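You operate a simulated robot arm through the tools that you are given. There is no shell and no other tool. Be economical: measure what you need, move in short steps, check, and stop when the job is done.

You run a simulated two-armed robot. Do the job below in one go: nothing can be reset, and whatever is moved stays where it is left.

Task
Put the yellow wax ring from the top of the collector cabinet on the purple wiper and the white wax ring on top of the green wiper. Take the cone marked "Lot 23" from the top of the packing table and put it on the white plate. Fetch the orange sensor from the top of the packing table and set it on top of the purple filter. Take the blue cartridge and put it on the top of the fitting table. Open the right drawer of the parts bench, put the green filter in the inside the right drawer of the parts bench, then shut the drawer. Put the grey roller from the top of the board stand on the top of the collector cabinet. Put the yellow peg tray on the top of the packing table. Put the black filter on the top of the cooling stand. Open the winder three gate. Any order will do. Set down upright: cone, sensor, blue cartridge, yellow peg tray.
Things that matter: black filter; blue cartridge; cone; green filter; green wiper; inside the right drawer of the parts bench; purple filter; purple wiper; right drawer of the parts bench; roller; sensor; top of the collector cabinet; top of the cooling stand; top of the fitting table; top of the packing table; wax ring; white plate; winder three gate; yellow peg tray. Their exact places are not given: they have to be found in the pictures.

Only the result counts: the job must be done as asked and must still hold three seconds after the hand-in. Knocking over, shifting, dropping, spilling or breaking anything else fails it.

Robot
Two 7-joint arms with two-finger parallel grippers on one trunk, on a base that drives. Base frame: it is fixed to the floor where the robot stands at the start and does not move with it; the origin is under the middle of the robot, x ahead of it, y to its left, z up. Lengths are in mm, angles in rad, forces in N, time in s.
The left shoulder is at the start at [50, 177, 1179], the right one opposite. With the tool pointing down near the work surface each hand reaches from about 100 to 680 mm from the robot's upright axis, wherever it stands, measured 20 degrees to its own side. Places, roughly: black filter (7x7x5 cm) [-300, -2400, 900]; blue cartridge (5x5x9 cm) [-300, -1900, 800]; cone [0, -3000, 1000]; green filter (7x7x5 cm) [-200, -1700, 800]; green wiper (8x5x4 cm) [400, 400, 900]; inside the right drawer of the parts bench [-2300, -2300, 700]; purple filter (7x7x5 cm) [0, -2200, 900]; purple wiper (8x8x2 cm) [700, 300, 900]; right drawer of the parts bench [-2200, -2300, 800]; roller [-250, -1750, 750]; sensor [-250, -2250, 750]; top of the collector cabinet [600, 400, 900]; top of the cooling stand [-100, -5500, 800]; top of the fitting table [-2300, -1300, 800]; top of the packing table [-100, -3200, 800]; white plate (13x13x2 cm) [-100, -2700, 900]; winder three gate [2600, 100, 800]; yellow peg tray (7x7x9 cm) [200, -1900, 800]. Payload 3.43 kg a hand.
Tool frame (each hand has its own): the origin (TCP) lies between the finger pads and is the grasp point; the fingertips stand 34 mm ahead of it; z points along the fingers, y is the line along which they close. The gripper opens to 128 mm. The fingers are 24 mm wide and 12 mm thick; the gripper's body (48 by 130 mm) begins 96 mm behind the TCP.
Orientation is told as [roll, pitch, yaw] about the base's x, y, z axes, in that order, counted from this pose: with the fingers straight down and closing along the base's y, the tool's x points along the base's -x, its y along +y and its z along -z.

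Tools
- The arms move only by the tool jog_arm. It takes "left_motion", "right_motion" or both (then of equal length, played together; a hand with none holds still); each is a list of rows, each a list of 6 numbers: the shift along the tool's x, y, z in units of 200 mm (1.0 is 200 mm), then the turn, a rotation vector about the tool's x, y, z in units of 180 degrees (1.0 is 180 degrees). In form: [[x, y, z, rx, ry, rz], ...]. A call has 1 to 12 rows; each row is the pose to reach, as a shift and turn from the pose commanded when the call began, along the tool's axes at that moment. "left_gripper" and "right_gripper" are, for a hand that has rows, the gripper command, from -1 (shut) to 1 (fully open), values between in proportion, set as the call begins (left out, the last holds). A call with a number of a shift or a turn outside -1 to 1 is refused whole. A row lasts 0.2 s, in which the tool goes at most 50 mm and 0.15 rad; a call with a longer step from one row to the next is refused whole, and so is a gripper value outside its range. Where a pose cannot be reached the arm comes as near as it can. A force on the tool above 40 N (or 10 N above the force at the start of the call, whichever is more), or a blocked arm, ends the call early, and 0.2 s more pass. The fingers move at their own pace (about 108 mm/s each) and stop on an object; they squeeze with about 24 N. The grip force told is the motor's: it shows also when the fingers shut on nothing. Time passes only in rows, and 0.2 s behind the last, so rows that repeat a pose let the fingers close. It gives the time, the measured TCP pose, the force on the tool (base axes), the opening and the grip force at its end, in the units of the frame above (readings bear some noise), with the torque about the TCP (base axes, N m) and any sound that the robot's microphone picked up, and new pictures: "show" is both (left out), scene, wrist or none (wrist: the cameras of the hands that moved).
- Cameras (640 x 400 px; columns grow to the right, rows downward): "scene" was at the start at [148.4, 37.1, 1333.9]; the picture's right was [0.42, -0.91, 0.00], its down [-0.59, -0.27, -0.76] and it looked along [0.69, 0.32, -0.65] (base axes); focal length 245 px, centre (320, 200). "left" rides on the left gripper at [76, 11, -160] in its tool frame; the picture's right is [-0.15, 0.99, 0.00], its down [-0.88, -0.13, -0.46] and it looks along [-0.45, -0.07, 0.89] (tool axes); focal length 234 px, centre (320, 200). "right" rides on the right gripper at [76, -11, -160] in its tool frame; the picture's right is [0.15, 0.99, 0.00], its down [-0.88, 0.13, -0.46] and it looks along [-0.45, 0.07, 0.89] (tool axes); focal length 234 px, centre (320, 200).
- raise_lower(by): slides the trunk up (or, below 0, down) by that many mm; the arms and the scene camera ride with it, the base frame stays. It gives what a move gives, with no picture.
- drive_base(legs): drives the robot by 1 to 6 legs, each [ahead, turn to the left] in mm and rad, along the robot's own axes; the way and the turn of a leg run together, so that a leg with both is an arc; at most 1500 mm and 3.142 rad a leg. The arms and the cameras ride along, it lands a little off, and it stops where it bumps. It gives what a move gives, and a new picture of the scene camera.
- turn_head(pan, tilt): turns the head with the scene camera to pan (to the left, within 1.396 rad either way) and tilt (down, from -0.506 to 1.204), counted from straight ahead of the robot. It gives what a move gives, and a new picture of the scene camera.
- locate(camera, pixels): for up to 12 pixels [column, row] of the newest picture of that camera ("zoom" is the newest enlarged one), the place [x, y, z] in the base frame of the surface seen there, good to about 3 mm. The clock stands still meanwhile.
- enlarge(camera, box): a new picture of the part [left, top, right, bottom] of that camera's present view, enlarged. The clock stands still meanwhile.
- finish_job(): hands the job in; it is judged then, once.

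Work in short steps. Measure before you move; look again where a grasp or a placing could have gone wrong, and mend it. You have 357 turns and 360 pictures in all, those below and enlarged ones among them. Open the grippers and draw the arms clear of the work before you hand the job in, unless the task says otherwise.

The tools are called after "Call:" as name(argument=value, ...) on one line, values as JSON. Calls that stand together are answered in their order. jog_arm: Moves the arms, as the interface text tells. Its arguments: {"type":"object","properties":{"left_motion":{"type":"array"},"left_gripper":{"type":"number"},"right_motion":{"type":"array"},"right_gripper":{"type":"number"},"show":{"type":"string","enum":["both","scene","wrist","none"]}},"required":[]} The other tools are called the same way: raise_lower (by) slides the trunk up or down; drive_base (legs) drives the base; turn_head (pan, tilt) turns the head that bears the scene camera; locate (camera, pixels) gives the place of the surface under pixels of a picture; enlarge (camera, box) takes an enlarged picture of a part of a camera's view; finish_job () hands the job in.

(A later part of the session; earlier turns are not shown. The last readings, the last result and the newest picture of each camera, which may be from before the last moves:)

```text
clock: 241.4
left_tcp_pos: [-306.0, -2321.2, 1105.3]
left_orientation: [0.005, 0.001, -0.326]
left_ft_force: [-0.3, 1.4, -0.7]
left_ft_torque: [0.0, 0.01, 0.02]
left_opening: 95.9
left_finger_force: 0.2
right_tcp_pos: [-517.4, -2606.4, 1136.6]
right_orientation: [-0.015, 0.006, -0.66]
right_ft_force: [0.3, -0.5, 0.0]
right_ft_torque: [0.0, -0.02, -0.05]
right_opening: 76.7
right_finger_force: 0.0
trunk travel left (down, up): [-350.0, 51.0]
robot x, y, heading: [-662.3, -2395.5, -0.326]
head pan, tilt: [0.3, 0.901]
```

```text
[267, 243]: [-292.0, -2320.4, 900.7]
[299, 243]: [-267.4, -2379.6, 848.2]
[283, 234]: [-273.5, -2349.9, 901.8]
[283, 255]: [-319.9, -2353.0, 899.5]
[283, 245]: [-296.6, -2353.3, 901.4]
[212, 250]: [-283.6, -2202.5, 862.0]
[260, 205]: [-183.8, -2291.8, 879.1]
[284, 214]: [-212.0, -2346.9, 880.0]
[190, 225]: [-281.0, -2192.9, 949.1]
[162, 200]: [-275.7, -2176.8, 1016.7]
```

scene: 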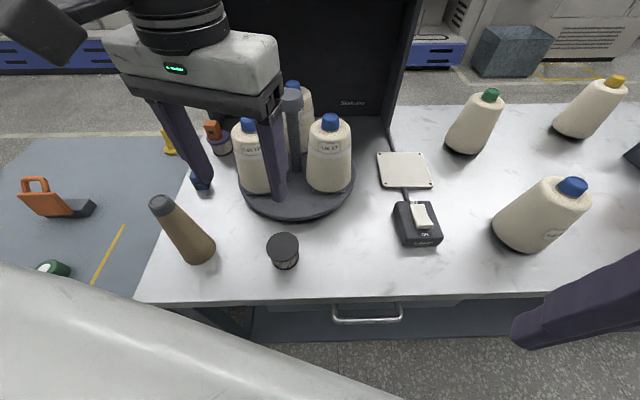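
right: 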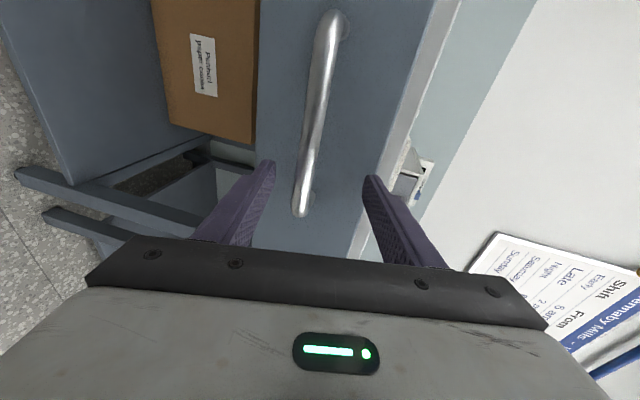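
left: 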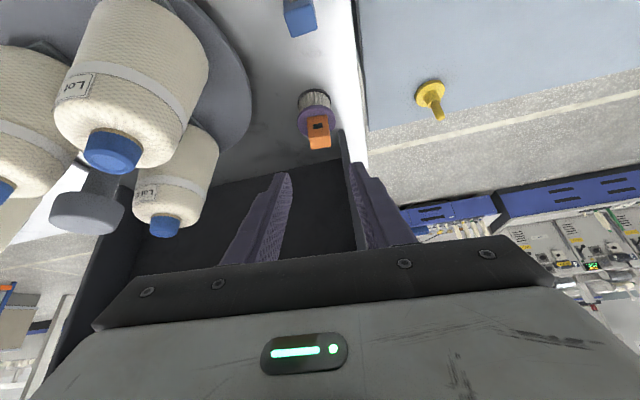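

Black filter centre (−296,−2350), top 901. I move over it and down to z≈940.

Call:
jog_arm(left_motion=[[-0.047, -0.06, 0.1, 0, 0, 0], [-0.094, -0.12, 0.3, 0, 0, 0], [-0.094, -0.12, 0.5, 0, 0, 0], [-0.094, -0.12, 0.7, 0, 0, 0], [-0.094, -0.12, 0.825, 0, 0, 0], [-0.094, -0.12, 0.825, 0, 0, 0]], show="wrist")

```text
clock: 242.8
left_tcp_pos: [-295.1, -2349.8, 942.0]
left_orientation: [0.005, 0.001, -0.326]
left_ft_force: [0.2, -0.3, 0.4]
left_ft_torque: [0.0, 0.0, -0.01]
left_opening: 95.8
left_finger_force: 0.0
right_tcp_pos: [-517.3, -2607.0, 1135.7]
right_orientation: [-0.015, 0.005, -0.662]
right_ft_force: [-0.4, -0.2, 0.6]
right_ft_torque: [0.01, 0.0, 0.01]
right_opening: 77.0
right_finger_force: 0.2
trunk travel left (down, up): [-350.0, 51.0]
robot x, y, heading: [-663.4, -2391.5, -0.325]
head pan, tilt: [0.3, 0.901]
```

left: 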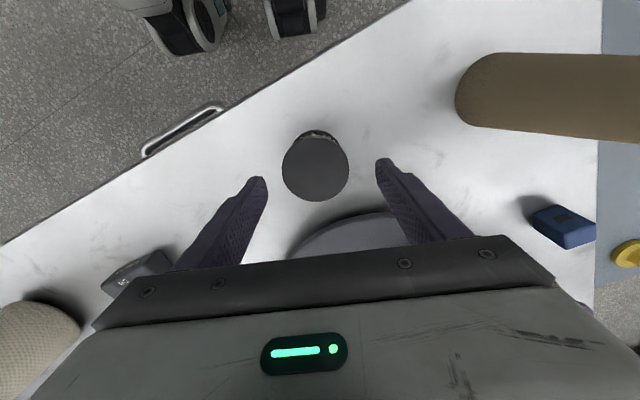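

Centred. Descend to z≈895, close, lift.

Call:
jog_arm(left_motion=[[0, 0, 0.12, 0, 0, 0], [0, 0, 0.235, 0, 0, 0], [0, 0, 0.235, 0, 0, 0]], show="none")

Call:
jog_arm(left_motion=[[0, 0, 0, 0, 0, 0], [0, 0, 0, 0, 0, 0], [0, 0, 0, 0, 0, 0]], left_gripper=-1, show="none")

Call:
jog_arm(left_motion=[[0, 0, -0.2, 0, 0, 0], [0, 0, -0.4, 0, 0, 0], [0, 0, -0.6, 0, 0, 0], [0, 0, -0.8, 0, 0, 0], [0.1, 0, -1.0, 0, 0, 0], [0.3, 0, -1.0, 0, 0, 0]], show="wrist")

```text
clock: 243.6
left_tcp_pos: [-298.4, -2348.9, 896.1]
left_orientation: [0.005, 0.0, -0.326]
left_ft_force: [0.0, 0.9, 0.7]
left_ft_torque: [0.0, 0.04, -0.02]
left_opening: 95.8
left_finger_force: 0.1
right_tcp_pos: [-517.3, -2607.1, 1135.9]
right_orientation: [-0.015, 0.007, -0.661]
right_ft_force: [0.3, 0.4, 0.6]
right_ft_torque: [-0.01, -0.02, -0.03]
right_opening: 77.0
right_finger_force: 0.1
trunk travel left (down, up): [-350.0, 51.0]
robot x, y, heading: [-663.7, -2389.8, -0.331]
head pan, tilt: [0.3, 0.901]
```

```text
clock: 244.4
left_tcp_pos: [-296.8, -2348.9, 895.0]
left_orientation: [0.006, 0.0, -0.327]
left_ft_force: [0.9, -0.3, -0.4]
left_ft_torque: [0.0, -0.03, 0.0]
left_opening: 61.0
left_finger_force: 23.5
right_tcp_pos: [-516.1, -2608.3, 1135.9]
right_orientation: [-0.014, 0.004, -0.662]
right_ft_force: [-0.1, 0.2, -0.1]
right_ft_torque: [-0.01, 0.02, -0.05]
right_opening: 76.8
right_finger_force: 0.0
trunk travel left (down, up): [-350.0, 51.0]
robot x, y, heading: [-663.0, -2389.9, -0.325]
head pan, tilt: [0.3, 0.901]
```

```text
clock: 245.8
left_tcp_pos: [-350.8, -2330.4, 1094.1]
left_orientation: [0.005, 0.0, -0.328]
left_ft_force: [0.2, 0.1, -0.4]
left_ft_torque: [0.04, -0.03, -0.02]
left_opening: 61.0
left_finger_force: 24.1
right_tcp_pos: [-516.9, -2607.5, 1136.7]
right_orientation: [-0.014, 0.005, -0.661]
right_ft_force: [-0.1, 0.0, 0.1]
right_ft_torque: [-0.02, 0.0, 0.03]
right_opening: 76.8
right_finger_force: 0.1
trunk travel left (down, up): [-350.0, 51.0]
robot x, y, heading: [-663.3, -2390.4, -0.328]
head pan, tilt: [0.3, 0.901]
```

left: 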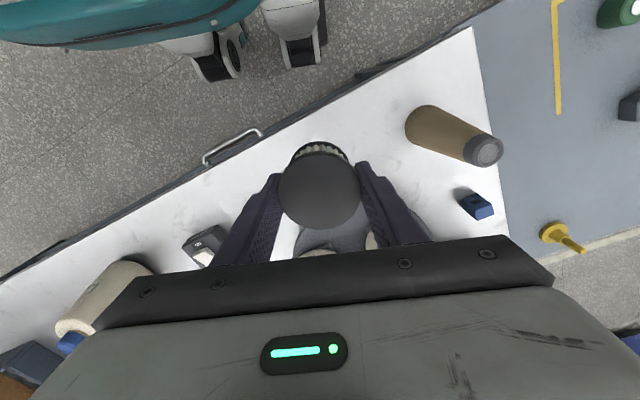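

Black filter held. I back off, face −y and drive south along the aisle, then look for the cooling stand.

Call:
drive_base(legs=[[-150, 0], [0, -1.243], [1000, 0]])

Call:
turn_head(pan=0.2, tilt=0.35)

```text
clock: 255.0
left_tcp_pos: [-686.4, -3598.4, 1093.2]
left_orientation: [0.006, 0.0, -1.609]
left_ft_force: [0.3, -0.2, -0.4]
left_ft_torque: [0.0, -0.01, -0.03]
left_opening: 60.7
left_finger_force: 23.8
right_tcp_pos: [-997.9, -3519.1, 1136.8]
right_orientation: [-0.013, 0.006, -1.943]
right_ft_force: [-0.8, 0.4, 0.0]
right_ft_torque: [0.0, 0.01, -0.03]
right_opening: 76.9
right_finger_force: 0.0
trunk travel left (down, up): [-350.0, 51.0]
robot x, y, heading: [-834.1, -3315.1, -1.617]
head pan, tilt: [0.3, 0.901]
```

scene: 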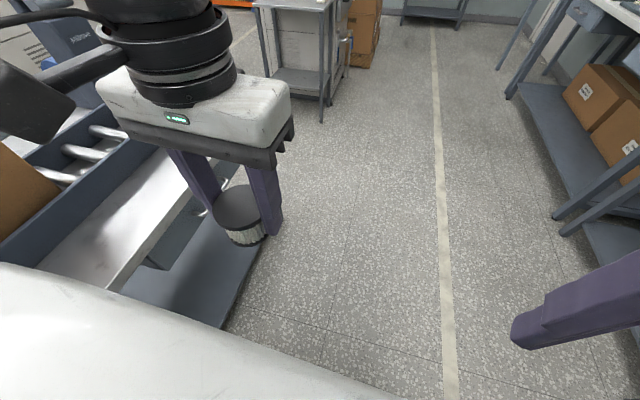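

```text
clock: 255.9
left_tcp_pos: [-684.5, -3597.8, 1092.4]
left_orientation: [0.004, -0.001, -1.609]
left_ft_force: [0.3, 0.3, 0.2]
left_ft_torque: [-0.01, -0.01, 0.01]
left_opening: 60.8
left_finger_force: 24.3
right_tcp_pos: [-996.6, -3517.8, 1136.8]
right_orientation: [-0.014, 0.005, -1.941]
right_ft_force: [-0.6, -0.3, -0.8]
right_ft_torque: [0.0, 0.02, -0.02]
right_opening: 76.8
right_finger_force: 0.1
trunk travel left (down, up): [-350.0, 51.0]
robot x, y, heading: [-831.6, -3314.4, -1.609]
head pan, tilt: [0.201, 0.351]
```

scene: 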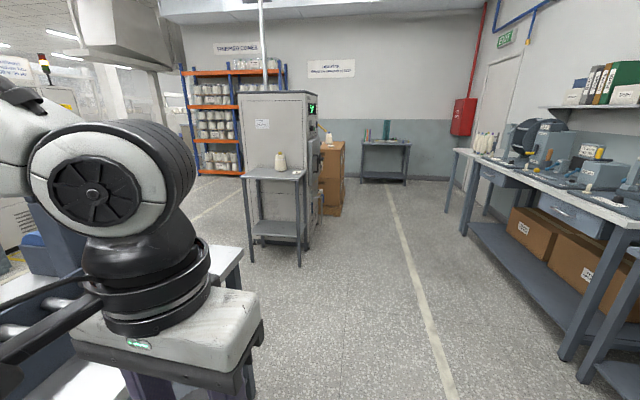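

A small stand with a cone on top (275,175) in front of a tall cabinet is likely the cooling stand. I locate it.

Call:
locate(camera="scene", pixels=[[243, 178], [305, 178], [255, 170], [295, 172], [280, 163], [385, 143], [300, 120]])

Call:
enlarge(camera="scene", box=[220, 80, 420, 270])

```text
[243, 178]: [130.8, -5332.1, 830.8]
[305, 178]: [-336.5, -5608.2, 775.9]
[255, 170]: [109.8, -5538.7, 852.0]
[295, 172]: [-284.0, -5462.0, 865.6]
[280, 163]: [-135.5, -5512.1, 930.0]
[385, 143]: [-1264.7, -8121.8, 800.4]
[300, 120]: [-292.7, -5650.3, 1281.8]
```

```text
2.11 times, centred on (320, 175) of scene
```

zoom: 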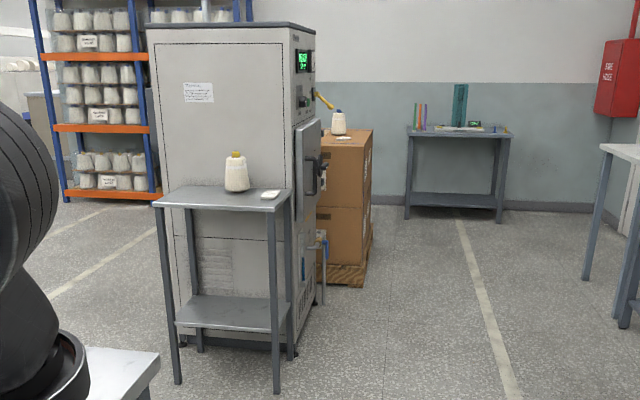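

That is the cooling stand (top z≈850, x −300..130, y −5330..−5600) with room left of its cone. I drive to about (−180,−4990) facing it.

Call:
drive_base(legs=[[800, 0], [0, 0.695], [1120, 0], [0, -0.656]])

Call:
turn_head(pan=0.1, tilt=0.7)

```text
clock: 269.3
left_tcp_pos: [0.9, -5304.6, 1092.3]
left_orientation: [0.007, 0.001, -1.562]
left_ft_force: [-0.2, 0.3, -1.5]
left_ft_torque: [0.01, -0.02, 0.01]
left_opening: 60.8
left_finger_force: 24.3
right_tcp_pos: [-314.4, -5238.4, 1136.5]
right_orientation: [-0.013, 0.005, -1.897]
right_ft_force: [-0.4, 0.0, -0.1]
right_ft_torque: [0.01, 0.0, 0.0]
right_opening: 76.9
right_finger_force: 0.0
trunk travel left (down, up): [-350.0, 51.0]
robot x, y, heading: [-163.1, -5027.7, -1.561]
head pan, tilt: [0.201, 0.351]
```

scene: 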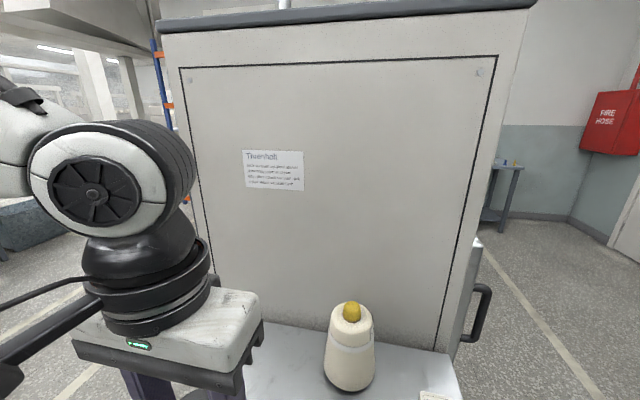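

```text
clock: 270.1
left_tcp_pos: [0.3, -5304.3, 1092.9]
left_orientation: [0.006, -0.001, -1.562]
left_ft_force: [0.2, -1.1, 0.1]
left_ft_torque: [-0.01, -0.03, -0.05]
left_opening: 60.9
left_finger_force: 24.5
right_tcp_pos: [-313.4, -5237.5, 1136.3]
right_orientation: [-0.015, 0.006, -1.899]
right_ft_force: [0.6, -0.5, 0.5]
right_ft_torque: [-0.02, -0.01, -0.01]
right_opening: 76.6
right_finger_force: 0.0
trunk travel left (down, up): [-350.0, 51.0]
robot x, y, heading: [-158.5, -5025.8, -1.569]
head pan, tilt: [0.099, 0.7]
```

scene: 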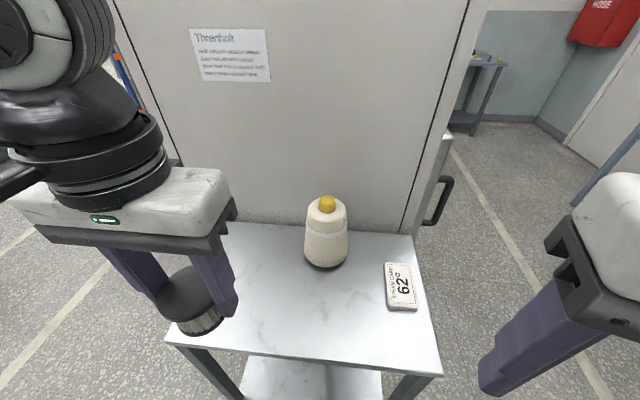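

Call:
locate(camera="scene", pixels=[[260, 290], [250, 260], [290, 330], [235, 235], [190, 345], [438, 370], [307, 250], [412, 238]])

```text
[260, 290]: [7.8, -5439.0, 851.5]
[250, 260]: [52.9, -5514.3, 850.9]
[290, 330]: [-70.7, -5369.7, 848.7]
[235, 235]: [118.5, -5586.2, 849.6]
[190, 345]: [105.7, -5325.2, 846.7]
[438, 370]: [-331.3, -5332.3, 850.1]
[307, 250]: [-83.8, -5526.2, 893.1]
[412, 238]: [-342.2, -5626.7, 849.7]
```

Target (20,−5440) is free. I move the left hand over it and down to z≈900.

Call:
jog_arm(left_motion=[[-0.17, 0.023, 0.05, 0, 0, 0], [-0.34, 0.046, 0.15, 0, 0, 0], [-0.51, 0.07, 0.3, 0, 0, 0], [-0.678, 0.093, 0.45, 0, 0, 0], [-0.678, 0.093, 0.65, 0, 0, 0], [-0.678, 0.093, 0.83, 0, 0, 0], [-0.678, 0.093, 0.94, 0, 0, 0], [-0.678, 0.093, 0.965, 0, 0, 0], [-0.678, 0.093, 0.965, 0, 0, 0]], show="scene")

```text
clock: 272.1
left_tcp_pos: [20.2, -5439.4, 899.9]
left_orientation: [0.003, -0.001, -1.562]
left_ft_force: [-0.9, 0.0, -0.4]
left_ft_torque: [0.02, -0.03, 0.02]
left_opening: 61.1
left_finger_force: 23.9
right_tcp_pos: [-314.5, -5238.6, 1138.5]
right_orientation: [-0.015, 0.006, -1.896]
right_ft_force: [0.1, -0.4, -0.6]
right_ft_torque: [-0.01, 0.02, 0.0]
right_opening: 76.7
right_finger_force: 0.2
trunk travel left (down, up): [-350.0, 51.0]
robot x, y, heading: [-160.0, -5026.7, -1.567]
head pan, tilt: [0.099, 0.7]
```

scene: 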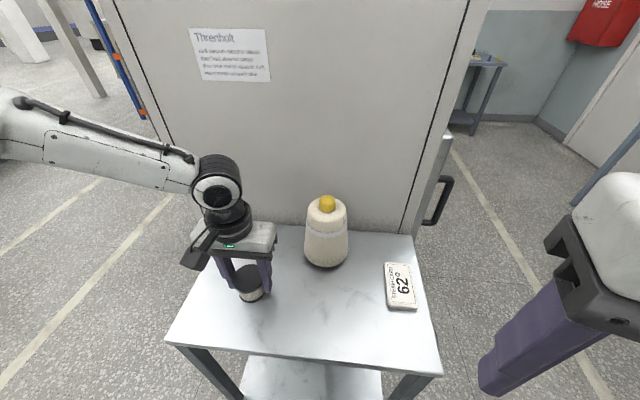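

I lower 5 mm, then release and rise.

Call:
jog_arm(left_motion=[[0, 0, 0.015, 0, 0, 0], [0, 0, 0.027, 0, 0, 0], [0, 0, 0.027, 0, 0, 0]], show="none")

Call:
jog_arm(left_motion=[[0, 0, 0, 0, 0, 0], [0, 0, 0, 0, 0, 0]], left_gripper=0.4, show="none")

Call:
jog_arm(left_motion=[[0, 0, -0.2, 0, 0, 0], [0, 0, -0.4, 0, 0, 0], [0, 0, -0.6, 0, 0, 0], [0, 0, -0.8, 0, 0, 0], [0.2, 0, -0.95, 0, 0, 0], [0.4, 0, -1.0, 0, 0, 0], [0.6, 0, -1.0, 0, 0, 0], [0.8, 0, -1.0, 0, 0, 0]], show="scene")

```text
clock: 272.9
left_tcp_pos: [19.7, -5439.8, 895.4]
left_orientation: [0.003, -0.003, -1.561]
left_ft_force: [1.0, 1.2, 8.5]
left_ft_torque: [0.13, 0.1, 0.03]
left_opening: 61.2
left_finger_force: 24.0
right_tcp_pos: [-315.3, -5237.7, 1135.8]
right_orientation: [-0.014, 0.006, -1.898]
right_ft_force: [0.1, -0.5, 0.3]
right_ft_torque: [-0.01, -0.01, 0.0]
right_opening: 76.8
right_finger_force: 0.1
trunk travel left (down, up): [-350.0, 51.0]
robot x, y, heading: [-161.5, -5025.8, -1.564]
head pan, tilt: [0.099, 0.7]
```

```text
clock: 273.5
left_tcp_pos: [21.2, -5438.4, 894.6]
left_orientation: [0.003, 0.0, -1.564]
left_ft_force: [0.9, 0.6, -0.8]
left_ft_torque: [0.04, -0.01, 0.02]
left_opening: 89.6
left_finger_force: 0.1
right_tcp_pos: [-314.2, -5237.2, 1137.8]
right_orientation: [-0.014, 0.003, -1.897]
right_ft_force: [-0.5, 0.8, 0.7]
right_ft_torque: [0.01, 0.0, 0.01]
right_opening: 76.6
right_finger_force: 0.0
trunk travel left (down, up): [-350.0, 51.0]
robot x, y, heading: [-157.3, -5024.8, -1.561]
head pan, tilt: [0.099, 0.7]
```

```text
clock: 275.3
left_tcp_pos: [18.9, -5279.6, 1095.3]
left_orientation: [0.005, -0.003, -1.561]
left_ft_force: [-0.1, -0.4, -0.1]
left_ft_torque: [0.01, 0.0, -0.01]
left_opening: 89.6
left_finger_force: 0.0
right_tcp_pos: [-314.3, -5236.9, 1136.8]
right_orientation: [-0.013, 0.005, -1.899]
right_ft_force: [-0.1, 0.2, 0.7]
right_ft_torque: [0.0, 0.01, 0.0]
right_opening: 76.8
right_finger_force: 0.1
trunk travel left (down, up): [-350.0, 51.0]
robot x, y, heading: [-160.7, -5025.2, -1.563]
head pan, tilt: [0.099, 0.7]
```

scene: 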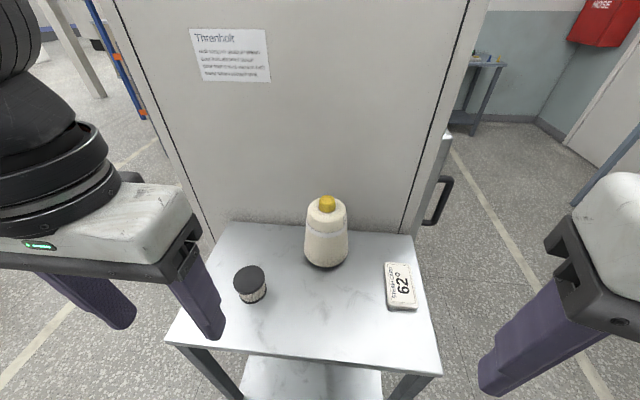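

Black filter is on the cooling stand. I now drive round to the packing table's far side.

Call:
drive_base(legs=[[-200, 0], [0, 2.33], [1190, 0], [0, 0.807]])

Call:
turn_head(pan=0.0, tilt=0.35)

```text
clock: 285.1
left_tcp_pos: [202.5, -4224.6, 1095.1]
left_orientation: [0.006, 0.0, 0.789]
left_ft_force: [-0.3, 0.2, -0.2]
left_ft_torque: [0.07, -0.02, 0.02]
left_opening: 89.8
left_finger_force: 0.0
right_tcp_pos: [407.2, -4490.9, 1136.4]
right_orientation: [-0.012, 0.007, 0.454]
right_ft_force: [-0.2, -0.5, -0.1]
right_ft_torque: [0.03, -0.03, 0.01]
right_opening: 76.9
right_finger_force: 0.2
trunk travel left (down, up): [-350.0, 51.0]
robot x, y, heading: [147.2, -4526.5, 0.789]
head pan, tilt: [0.099, 0.7]
stopped in leg 3: the robot was blocked; the commanded pose is now the measured one
```

scene: 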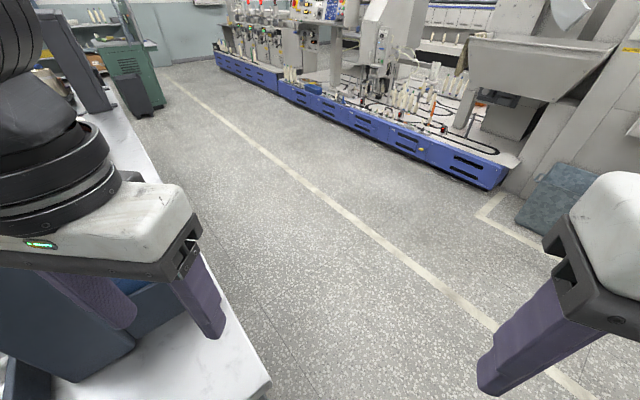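

```text
clock: 285.9
left_tcp_pos: [203.8, -4222.7, 1095.3]
left_orientation: [0.003, 0.0, 0.789]
left_ft_force: [-0.6, 0.0, 0.3]
left_ft_torque: [0.02, 0.03, 0.01]
left_opening: 89.4
left_finger_force: 0.0
right_tcp_pos: [407.4, -4488.9, 1137.9]
right_orientation: [-0.014, 0.009, 0.455]
right_ft_force: [0.1, 0.1, 0.0]
right_ft_torque: [-0.01, 0.0, -0.04]
right_opening: 76.7
right_finger_force: 0.1
trunk travel left (down, up): [-350.0, 51.0]
robot x, y, heading: [151.6, -4525.0, 0.787]
head pan, tilt: [0.0, 0.351]
```

scene: 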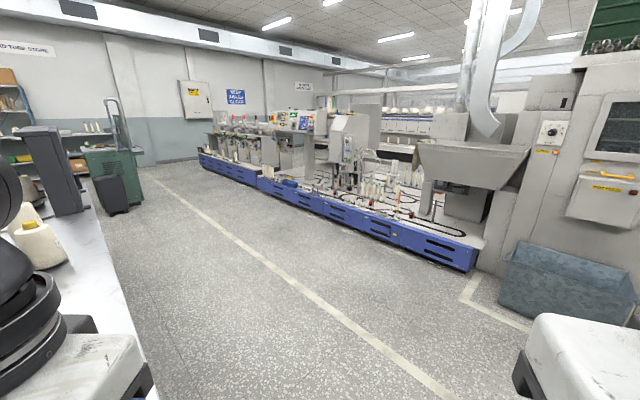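

I bumped the table's south end; I back up and go around it to the east, then north along its far side.

Call:
drive_base(legs=[[-200, 0], [0, -0.69], [700, 0], [0, 1.473], [1350, 0]])

Call:
turn_head(pan=1.0, tilt=0.5)

```text
clock: 302.8
left_tcp_pos: [499.7, -2992.9, 1094.2]
left_orientation: [0.004, 0.002, 1.592]
left_ft_force: [-0.2, -1.3, 0.2]
left_ft_torque: [0.01, 0.02, 0.03]
left_opening: 89.6
left_finger_force: 0.1
right_tcp_pos: [834.5, -3029.5, 1137.7]
right_orientation: [-0.014, 0.008, 1.257]
right_ft_force: [0.7, 0.5, -0.3]
right_ft_torque: [-0.02, -0.02, 0.0]
right_opening: 76.8
right_finger_force: 0.0
trunk travel left (down, up): [-350.0, 51.0]
robot x, y, heading: [679.1, -3240.2, 1.599]
head pan, tilt: [0.0, 0.351]
```

scene: 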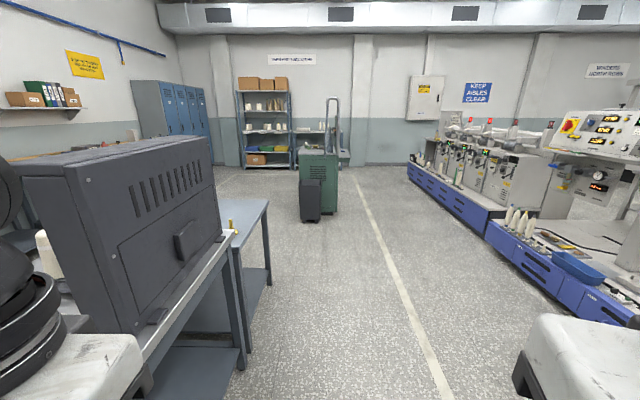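

```text
clock: 304.0
left_tcp_pos: [501.2, -2993.5, 1094.6]
left_orientation: [0.003, -0.001, 1.595]
left_ft_force: [0.2, 0.6, -0.1]
left_ft_torque: [-0.01, 0.0, 0.01]
left_opening: 89.5
left_finger_force: 0.1
right_tcp_pos: [833.6, -3030.8, 1136.5]
right_orientation: [-0.013, 0.011, 1.257]
right_ft_force: [-0.4, 0.3, -0.5]
right_ft_torque: [-0.03, -0.02, 0.0]
right_opening: 76.8
right_finger_force: 0.0
trunk travel left (down, up): [-350.0, 51.0]
robot x, y, heading: [680.9, -3245.8, 1.596]
head pan, tilt: [1.0, 0.499]
```

scene: 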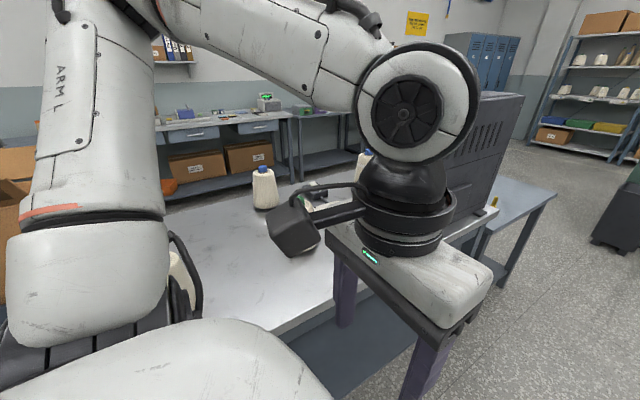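

I turn the base to face the table and look.

Call:
drive_base(legs=[[0, 1.54]])

Call:
turn_head(pan=-0.2, tilt=0.6)

```text
clock: 308.2
left_tcp_pos: [425.5, -3414.3, 1094.8]
left_orientation: [0.004, 0.002, 3.125]
left_ft_force: [-1.0, 0.0, 0.7]
left_ft_torque: [0.0, 0.04, -0.02]
left_opening: 89.8
left_finger_force: 0.1
right_tcp_pos: [475.3, -3081.9, 1135.8]
right_orientation: [-0.014, 0.007, 2.79]
right_ft_force: [-0.5, 0.2, -0.6]
right_ft_torque: [0.01, -0.01, 0.02]
right_opening: 76.8
right_finger_force: 0.1
trunk travel left (down, up): [-350.0, 51.0]
robot x, y, heading: [683.1, -3240.7, 3.12]
head pan, tilt: [1.0, 0.499]
```

scene: 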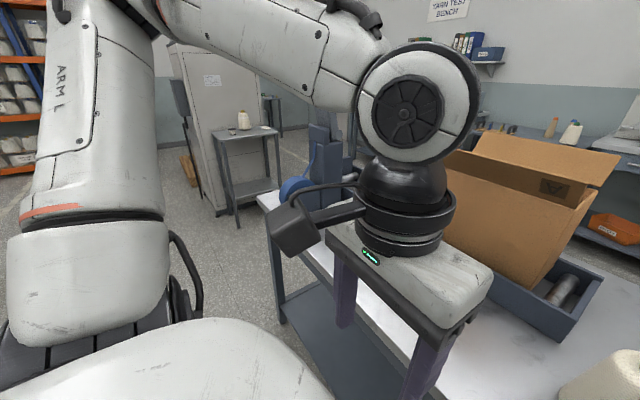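

```text
clock: 309.6
left_tcp_pos: [426.1, -3414.8, 1094.7]
left_orientation: [0.005, 0.002, 3.127]
left_ft_force: [0.0, -0.1, 0.2]
left_ft_torque: [0.0, -0.01, -0.04]
left_opening: 89.7
left_finger_force: 0.1
right_tcp_pos: [474.7, -3082.0, 1136.3]
right_orientation: [-0.014, 0.007, 2.79]
right_ft_force: [-0.7, -0.6, -0.4]
right_ft_torque: [0.02, 0.0, 0.02]
right_opening: 76.8
right_finger_force: 0.1
trunk travel left (down, up): [-350.0, 51.0]
robot x, y, heading: [681.8, -3241.7, 3.124]
head pan, tilt: [-0.201, 0.6]
```

scene: 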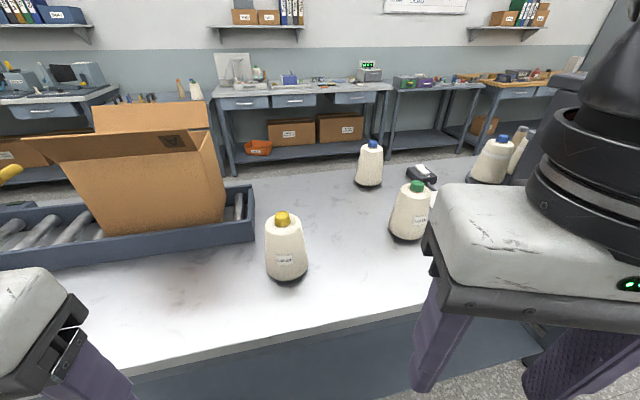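

Call:
enlarge(camera="scene", box=[250, 130, 450, 290])

```text
2.50 times, centred on (350, 210) of scene
```

zoom: 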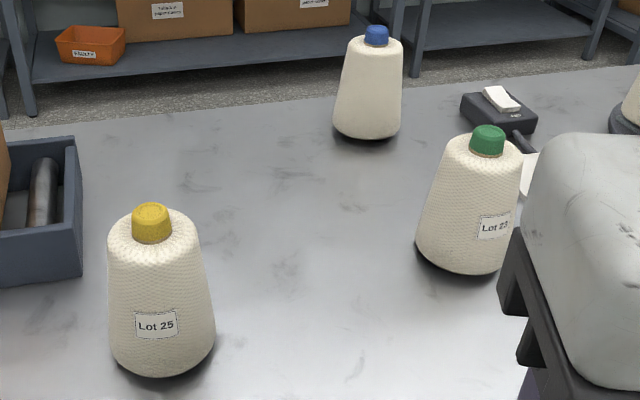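

Yellow is Lot 25; green reads "Lot 2…". I enlarge its label to confirm.

Call:
enlarge(camera="scene", box=[385, 175, 440, 245])

Call:
locate(camera="scene", pixels=[[416, 182], [400, 198], [428, 195], [397, 232], [410, 215], [391, 225], [412, 240], [380, 240], [160, 350], [420, 310], [430, 188]])

```text
5.71 times, centred on (412, 210) of scene
```

zoom: 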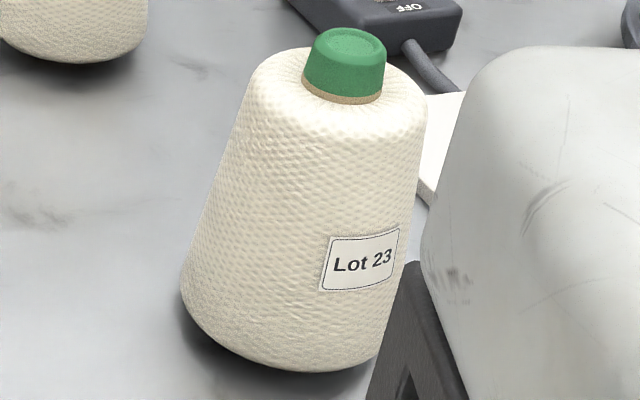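

```text
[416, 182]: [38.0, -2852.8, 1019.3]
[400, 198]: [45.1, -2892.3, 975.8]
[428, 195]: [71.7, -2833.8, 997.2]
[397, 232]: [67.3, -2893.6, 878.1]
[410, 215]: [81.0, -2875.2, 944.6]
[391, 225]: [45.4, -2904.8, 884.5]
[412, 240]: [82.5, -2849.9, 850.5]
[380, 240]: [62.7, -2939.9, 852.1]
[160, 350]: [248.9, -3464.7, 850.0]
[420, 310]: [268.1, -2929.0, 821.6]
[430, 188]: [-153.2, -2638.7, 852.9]
```

The green-capped cone is Lot 23. I move along to about (600,−2640) opposite the plate and look at the booth and plate.

Call:
drive_base(legs=[[0, -1.551], [590, 0], [0, 1.571], [70, 0]])

Call:
turn_head(pan=0.1, tilt=0.75)

```text
clock: 321.0
left_tcp_pos: [349.4, -2846.3, 1093.9]
left_orientation: [0.005, -0.001, -3.127]
left_ft_force: [-0.5, -0.4, -0.3]
left_ft_torque: [0.02, -0.01, -0.01]
left_opening: 89.7
left_finger_force: 0.0
right_tcp_pos: [387.6, -2514.9, 1136.6]
right_orientation: [-0.015, 0.006, 2.823]
right_ft_force: [0.0, 0.4, -0.3]
right_ft_torque: [0.01, 0.02, 0.01]
right_opening: 77.0
right_finger_force: 0.1
trunk travel left (down, up): [-350.0, 51.0]
robot x, y, heading: [600.4, -2666.2, -3.129]
head pan, tilt: [-0.201, 0.6]
```

scene: 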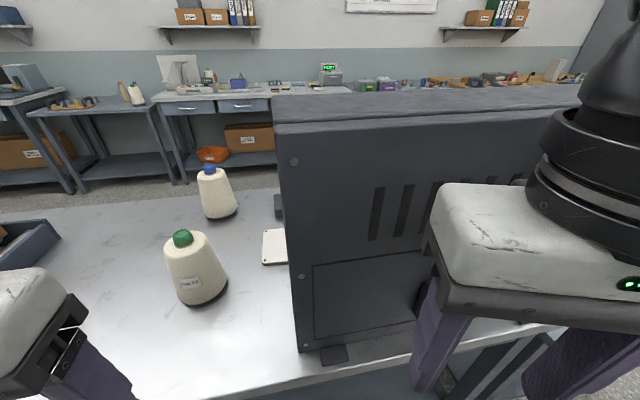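

```text
clock: 321.8
left_tcp_pos: [348.4, -2846.3, 1095.4]
left_orientation: [0.003, 0.0, -3.128]
left_ft_force: [0.1, -1.0, -0.4]
left_ft_torque: [-0.02, -0.01, -0.02]
left_opening: 89.7
left_finger_force: 0.0
right_tcp_pos: [388.8, -2513.6, 1137.1]
right_orientation: [-0.015, 0.007, 2.82]
right_ft_force: [0.0, -0.6, 0.4]
right_ft_torque: [-0.04, -0.01, 0.05]
right_opening: 76.7
right_finger_force: 0.0
trunk travel left (down, up): [-350.0, 51.0]
robot x, y, heading: [596.5, -2663.5, -3.125]
head pan, tilt: [0.099, 0.75]
```

scene: 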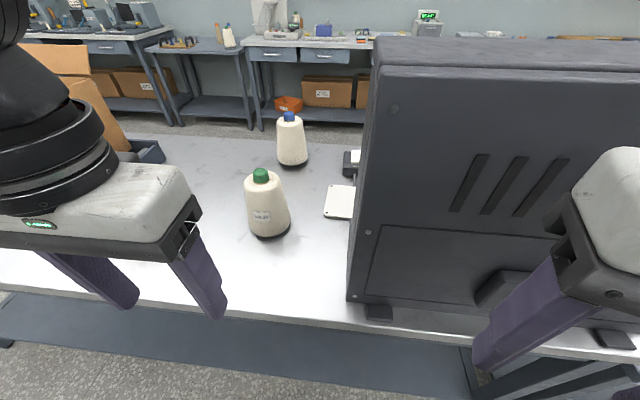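

Call:
locate(camera="scene", pixels=[[350, 290], [362, 120], [372, 45], [325, 205], [335, 188], [352, 210], [340, 203], [260, 172], [248, 200], [286, 195], [268, 238], [262, 186]])

Call:
enlarge(camera="scene", box=[230, 155, 310, 245])

```text
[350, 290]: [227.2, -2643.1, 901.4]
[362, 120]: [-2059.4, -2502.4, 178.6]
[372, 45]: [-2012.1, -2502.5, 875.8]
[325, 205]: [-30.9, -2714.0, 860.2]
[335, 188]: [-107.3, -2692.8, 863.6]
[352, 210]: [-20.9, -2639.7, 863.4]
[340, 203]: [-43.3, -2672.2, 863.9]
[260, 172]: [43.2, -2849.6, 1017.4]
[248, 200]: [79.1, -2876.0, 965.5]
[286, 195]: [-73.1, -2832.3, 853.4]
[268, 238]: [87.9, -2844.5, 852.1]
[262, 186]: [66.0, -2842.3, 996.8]
```

```text
4.44 times, centred on (270, 200) of scene
```

zoom: 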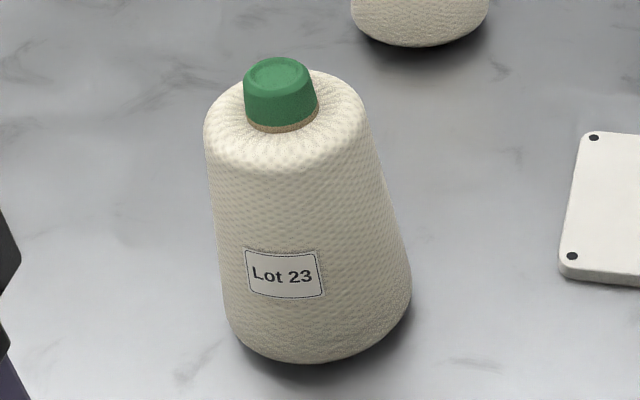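

Booth's right wall is at y≈−2643, cone axis ≈(42,−2850). I position the base at about (555,−2800), heading 2.8, so the left arm can take the cone and reach the plate from the open side.

Call:
drive_base(legs=[[0, 1.556], [151, 0], [0, -1.912], [45, 0]])

Call:
turn_head(pan=0.3, tilt=0.75)

```text
clock: 322.6
left_tcp_pos: [352.1, -2848.6, 1096.1]
left_orientation: [0.006, -0.002, -3.116]
left_ft_force: [-0.2, 0.1, 1.0]
left_ft_torque: [0.02, 0.06, -0.01]
left_opening: 89.5
left_finger_force: 0.2
right_tcp_pos: [387.4, -2514.9, 1137.1]
right_orientation: [-0.01, 0.004, 2.822]
right_ft_force: [0.0, 0.5, 0.7]
right_ft_torque: [-0.01, 0.03, 0.0]
right_opening: 76.5
right_finger_force: 0.1
trunk travel left (down, up): [-350.0, 51.0]
robot x, y, heading: [602.2, -2665.4, -3.121]
head pan, tilt: [0.099, 0.75]
stopped in leg 1: the robot was blocked; the commanded pose is now the measured one
```

scene: 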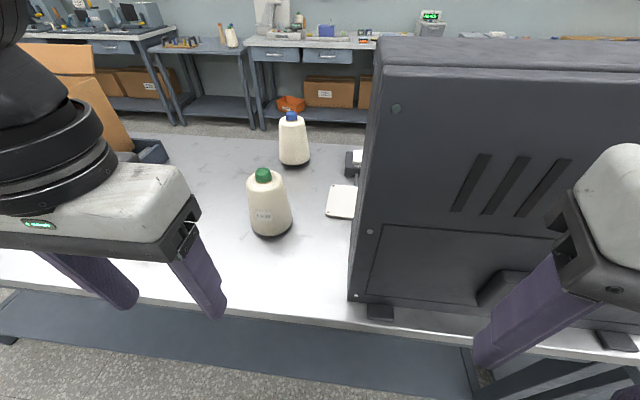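

```text
clock: 323.4
left_tcp_pos: [352.3, -2847.5, 1095.6]
left_orientation: [0.005, -0.001, -3.114]
left_ft_force: [-0.4, -0.9, -0.3]
left_ft_torque: [0.0, 0.02, -0.02]
left_opening: 89.7
left_finger_force: 0.1
right_tcp_pos: [387.7, -2515.4, 1137.8]
right_orientation: [-0.012, 0.005, 2.825]
right_ft_force: [0.2, -0.3, 0.6]
right_ft_torque: [0.03, 0.01, -0.01]
right_opening: 76.9
right_finger_force: 0.1
trunk travel left (down, up): [-350.0, 51.0]
robot x, y, heading: [598.9, -2666.5, -3.124]
head pan, tilt: [0.3, 0.75]
```

scene: 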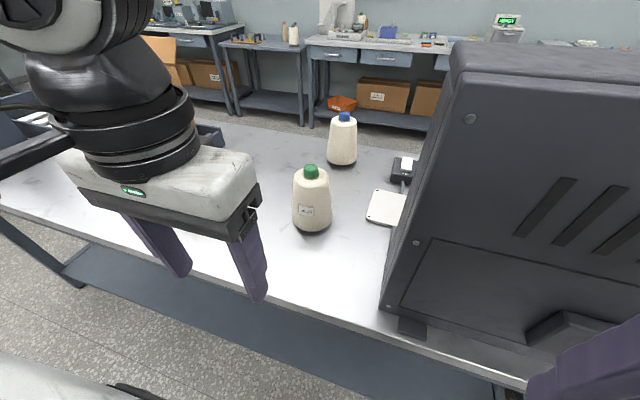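

Turning is blocked at once; I check whether the lower shelf juts out toward the base.

Call:
locate(camera="scene", pixels=[[150, 300], [250, 335], [350, 350], [60, 265], [260, 298], [405, 330]])

```text
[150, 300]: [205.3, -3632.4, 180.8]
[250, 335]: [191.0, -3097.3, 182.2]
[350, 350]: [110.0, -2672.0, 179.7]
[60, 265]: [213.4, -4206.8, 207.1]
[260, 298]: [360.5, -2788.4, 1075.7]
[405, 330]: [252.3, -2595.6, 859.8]
```

Nothing obvious below. I back away 80 mm and retry the turn.

Call:
drive_base(legs=[[-80, 0], [0, 1.5]])

```text
clock: 325.9
left_tcp_pos: [545.8, -2917.2, 1099.5]
left_orientation: [-0.001, -0.025, -2.734]
left_ft_force: [-0.4, 0.3, -0.3]
left_ft_torque: [-0.01, -0.01, -0.02]
left_opening: 89.2
left_finger_force: 0.1
right_tcp_pos: [445.7, -2586.8, 1146.3]
right_orientation: [0.005, -0.015, 3.137]
right_ft_force: [0.4, 0.2, -0.3]
right_ft_torque: [-0.04, 0.05, 0.04]
right_opening: 76.7
right_finger_force: 0.1
trunk travel left (down, up): [-350.0, 51.0]
robot x, y, heading: [687.8, -2662.7, -2.773]
head pan, tilt: [0.3, 0.75]
stopped in leg 2: the robot was blocked; the commanded pose is now the measured one
```

scene: 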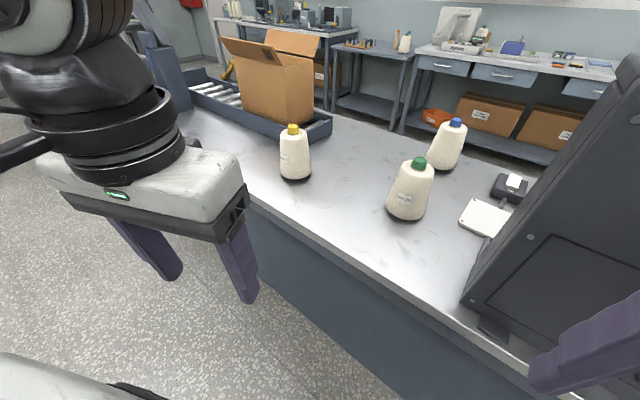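

Blocked again and the readings hint at a slight lean; something on the floor touches the base. I look around both sides.

Call:
turn_head(pan=-1.39, tilt=0.9)

Call:
turn_head(pan=1.39, tilt=0.9)

```text
clock: 327.6
left_tcp_pos: [547.1, -2917.5, 1101.6]
left_orientation: [0.0, -0.029, -2.732]
left_ft_force: [1.1, 0.3, -0.5]
left_ft_torque: [-0.03, 0.01, -0.02]
left_opening: 89.5
left_finger_force: 0.0
right_tcp_pos: [444.9, -2586.0, 1145.0]
right_orientation: [0.006, -0.015, 3.138]
right_ft_force: [0.0, -0.7, -0.1]
right_ft_torque: [0.0, -0.06, -0.01]
right_opening: 76.8
right_finger_force: 0.1
trunk travel left (down, up): [-350.0, 51.0]
robot x, y, heading: [683.1, -2662.2, -2.768]
head pan, tilt: [-1.389, 0.901]
```

scene: 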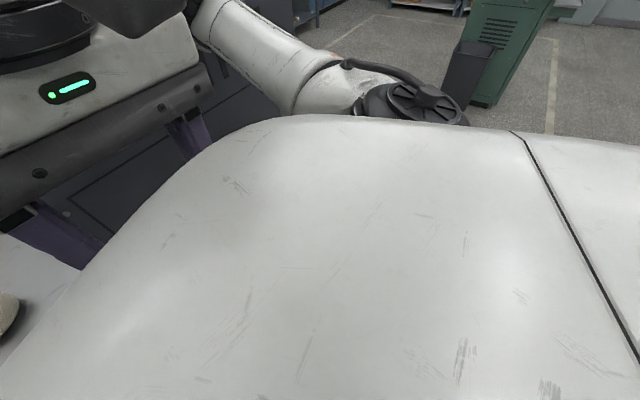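

```text
clock: 330.1
left_tcp_pos: [546.6, -2917.7, 1101.0]
left_orientation: [0.0, -0.029, -2.732]
left_ft_force: [-0.1, 0.0, 0.7]
left_ft_torque: [0.01, -0.02, 0.01]
left_opening: 89.4
left_finger_force: 0.2
right_tcp_pos: [447.0, -2587.1, 1145.2]
right_orientation: [0.005, -0.015, 3.14]
right_ft_force: [-0.1, 0.4, -0.3]
right_ft_torque: [0.0, 0.01, 0.0]
right_opening: 76.7
right_finger_force: 0.1
trunk travel left (down, up): [-350.0, 51.0]
robot x, y, heading: [684.4, -2662.4, -2.766]
head pan, tilt: [1.389, 0.901]
```

scene: 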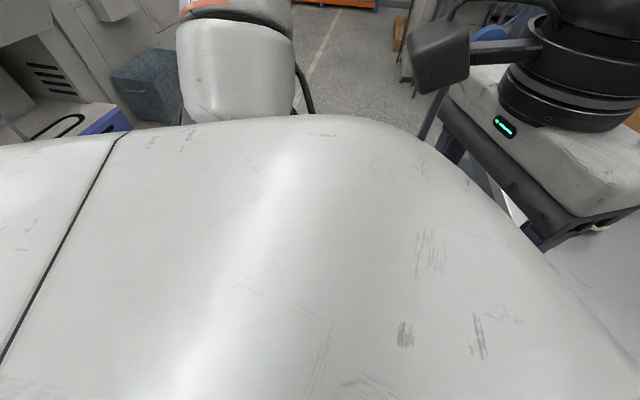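

No visible obstacle. I try a small turn alone to see what happens.

Call:
drive_base(legs=[[0, 0.3]])

```text
clock: 330.8
left_tcp_pos: [552.0, -2923.9, 1099.1]
left_orientation: [-0.008, -0.019, -2.713]
left_ft_force: [-0.3, 0.0, 0.2]
left_ft_torque: [0.03, -0.02, -0.07]
left_opening: 89.2
left_finger_force: 0.1
right_tcp_pos: [441.3, -2592.5, 1146.8]
right_orientation: [0.004, -0.011, 3.131]
right_ft_force: [0.5, 1.2, -0.2]
right_ft_torque: [0.0, -0.03, 0.0]
right_opening: 76.7
right_finger_force: 0.0
trunk travel left (down, up): [-350.0, 51.0]
robot x, y, heading: [690.0, -2656.9, -2.763]
head pan, tilt: [1.389, 0.901]
stopped in leg 1: the robot was blocked; the commanded pose is now the measured one
```

scene: 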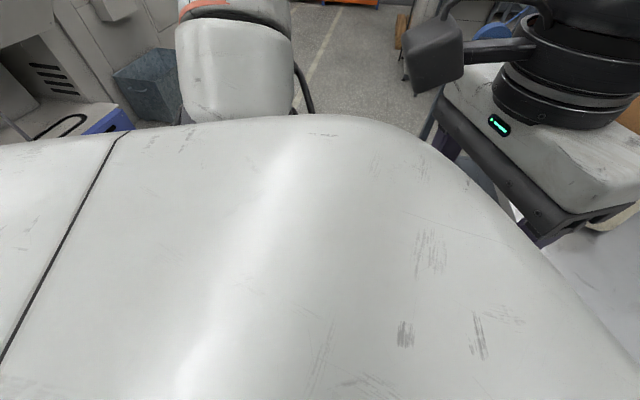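

I check the right arm's elbow/forearm position with the head turned right.

Call:
turn_head(pan=-1.1, tilt=0.6)

Call:
locate(camera="scene", pixels=[[100, 100], [250, 150], [350, 180], [400, 200], [450, 200], [420, 170], [300, 200], [500, 150]])

```text
clock: 333.1
left_tcp_pos: [552.3, -2921.5, 1099.7]
left_orientation: [-0.003, -0.026, -2.713]
left_ft_force: [0.4, 0.2, 0.7]
left_ft_torque: [-0.01, 0.0, -0.02]
left_opening: 89.7
left_finger_force: 0.1
right_tcp_pos: [442.4, -2592.1, 1146.5]
right_orientation: [0.007, -0.015, 3.133]
right_ft_force: [0.1, 0.1, -1.1]
right_ft_torque: [0.01, 0.01, -0.04]
right_opening: 76.7
right_finger_force: 0.1
trunk travel left (down, up): [-350.0, 51.0]
robot x, y, heading: [688.4, -2659.6, -2.76]
head pan, tilt: [-1.1, 0.6]
```

scene: 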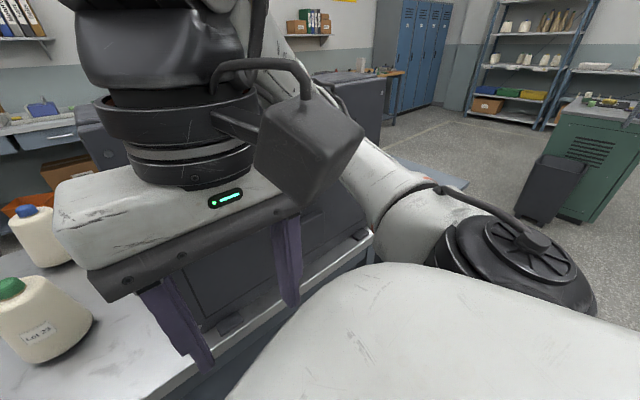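

```text
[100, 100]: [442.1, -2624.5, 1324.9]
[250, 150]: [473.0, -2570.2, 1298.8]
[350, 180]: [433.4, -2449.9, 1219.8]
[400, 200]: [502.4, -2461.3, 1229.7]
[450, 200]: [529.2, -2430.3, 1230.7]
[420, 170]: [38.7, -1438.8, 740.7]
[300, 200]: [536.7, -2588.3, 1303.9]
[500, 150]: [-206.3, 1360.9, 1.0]
```

I use the wrist cameras to see the floor around the base.

Call:
enlarge(camera="left", box=[0, 0, 640, 400])

Call:
enlarge(camera="right", box=[0, 0, 640, 400])

```text
1.00 times, centred on (320, 200) of left
```

zoom: 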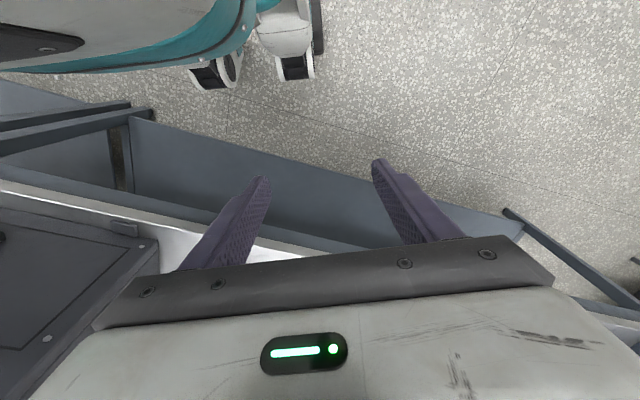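

```text
1.00 times, centred on (320, 200) of right
```

zoom: 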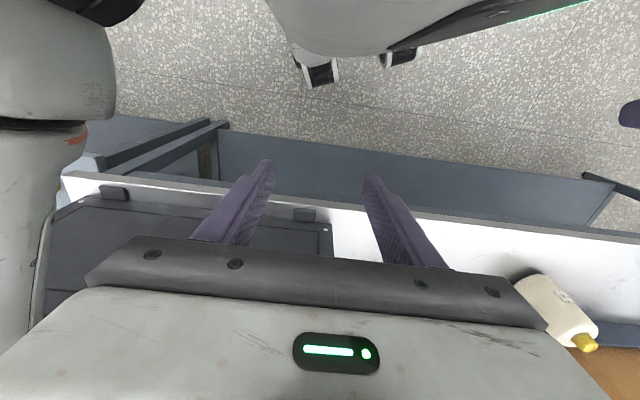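

Floor around the casters looks clear. I try driving back 150 mm and then turning.

Call:
drive_base(legs=[[-150, 0]])

```text
clock: 334.4
left_tcp_pos: [669.2, -2869.1, 1095.3]
left_orientation: [0.008, -0.001, -2.713]
left_ft_force: [-1.2, 0.2, 0.0]
left_ft_torque: [-0.01, 0.03, -0.02]
left_opening: 89.5
left_finger_force: 0.1
right_tcp_pos: [557.5, -2539.4, 1139.1]
right_orientation: [0.0, 0.013, 3.139]
right_ft_force: [1.1, -0.6, 0.9]
right_ft_torque: [0.01, 0.05, 0.0]
right_opening: 76.9
right_finger_force: 0.0
trunk travel left (down, up): [-350.0, 51.0]
robot x, y, heading: [825.9, -2605.4, -2.756]
head pan, tilt: [-1.1, 0.6]
```

scene: 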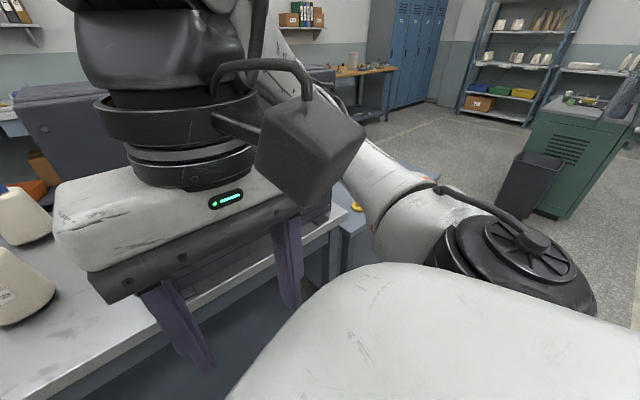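

Free again. I test turning here.

Call:
drive_base(legs=[[0, 0.6]])

Call:
turn_head(pan=0.5, tilt=0.8)

```text
clock: 336.5
left_tcp_pos: [844.1, -2913.8, 1094.7]
left_orientation: [0.005, 0.002, -2.113]
left_ft_force: [-0.3, 0.1, -0.4]
left_ft_torque: [0.0, 0.02, -0.02]
left_opening: 89.9
left_finger_force: 0.0
right_tcp_pos: [567.3, -2702.0, 1139.7]
right_orientation: [0.001, 0.015, -2.55]
right_ft_force: [0.3, 0.6, 0.4]
right_ft_torque: [-0.02, 0.04, 0.0]
right_opening: 76.9
right_finger_force: 0.1
trunk travel left (down, up): [-350.0, 51.0]
robot x, y, heading: [825.7, -2605.8, -2.159]
head pan, tilt: [-1.1, 0.6]
```

scene: 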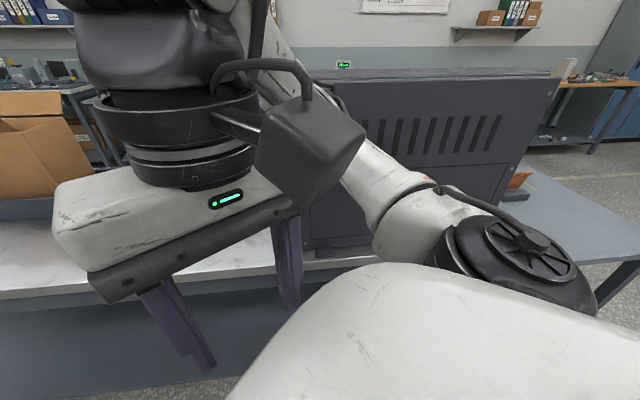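

```text
clock: 338.1
left_tcp_pos: [844.9, -2911.9, 1094.8]
left_orientation: [0.006, 0.001, -2.115]
left_ft_force: [0.0, 0.5, 1.0]
left_ft_torque: [-0.04, -0.03, -0.03]
left_opening: 89.7
left_finger_force: 0.1
right_tcp_pos: [567.3, -2701.0, 1139.7]
right_orientation: [0.003, 0.014, -2.548]
right_ft_force: [0.8, -0.6, -0.1]
right_ft_torque: [-0.02, -0.01, -0.03]
right_opening: 76.9
right_finger_force: 0.1
trunk travel left (down, up): [-350.0, 51.0]
robot x, y, heading: [826.2, -2604.3, -2.157]
head pan, tilt: [0.499, 0.799]
```

scene: 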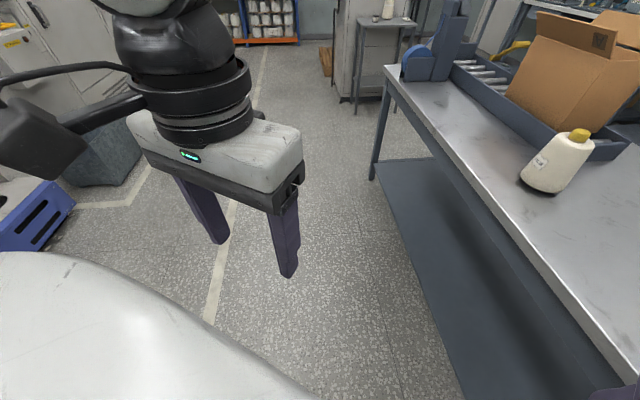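

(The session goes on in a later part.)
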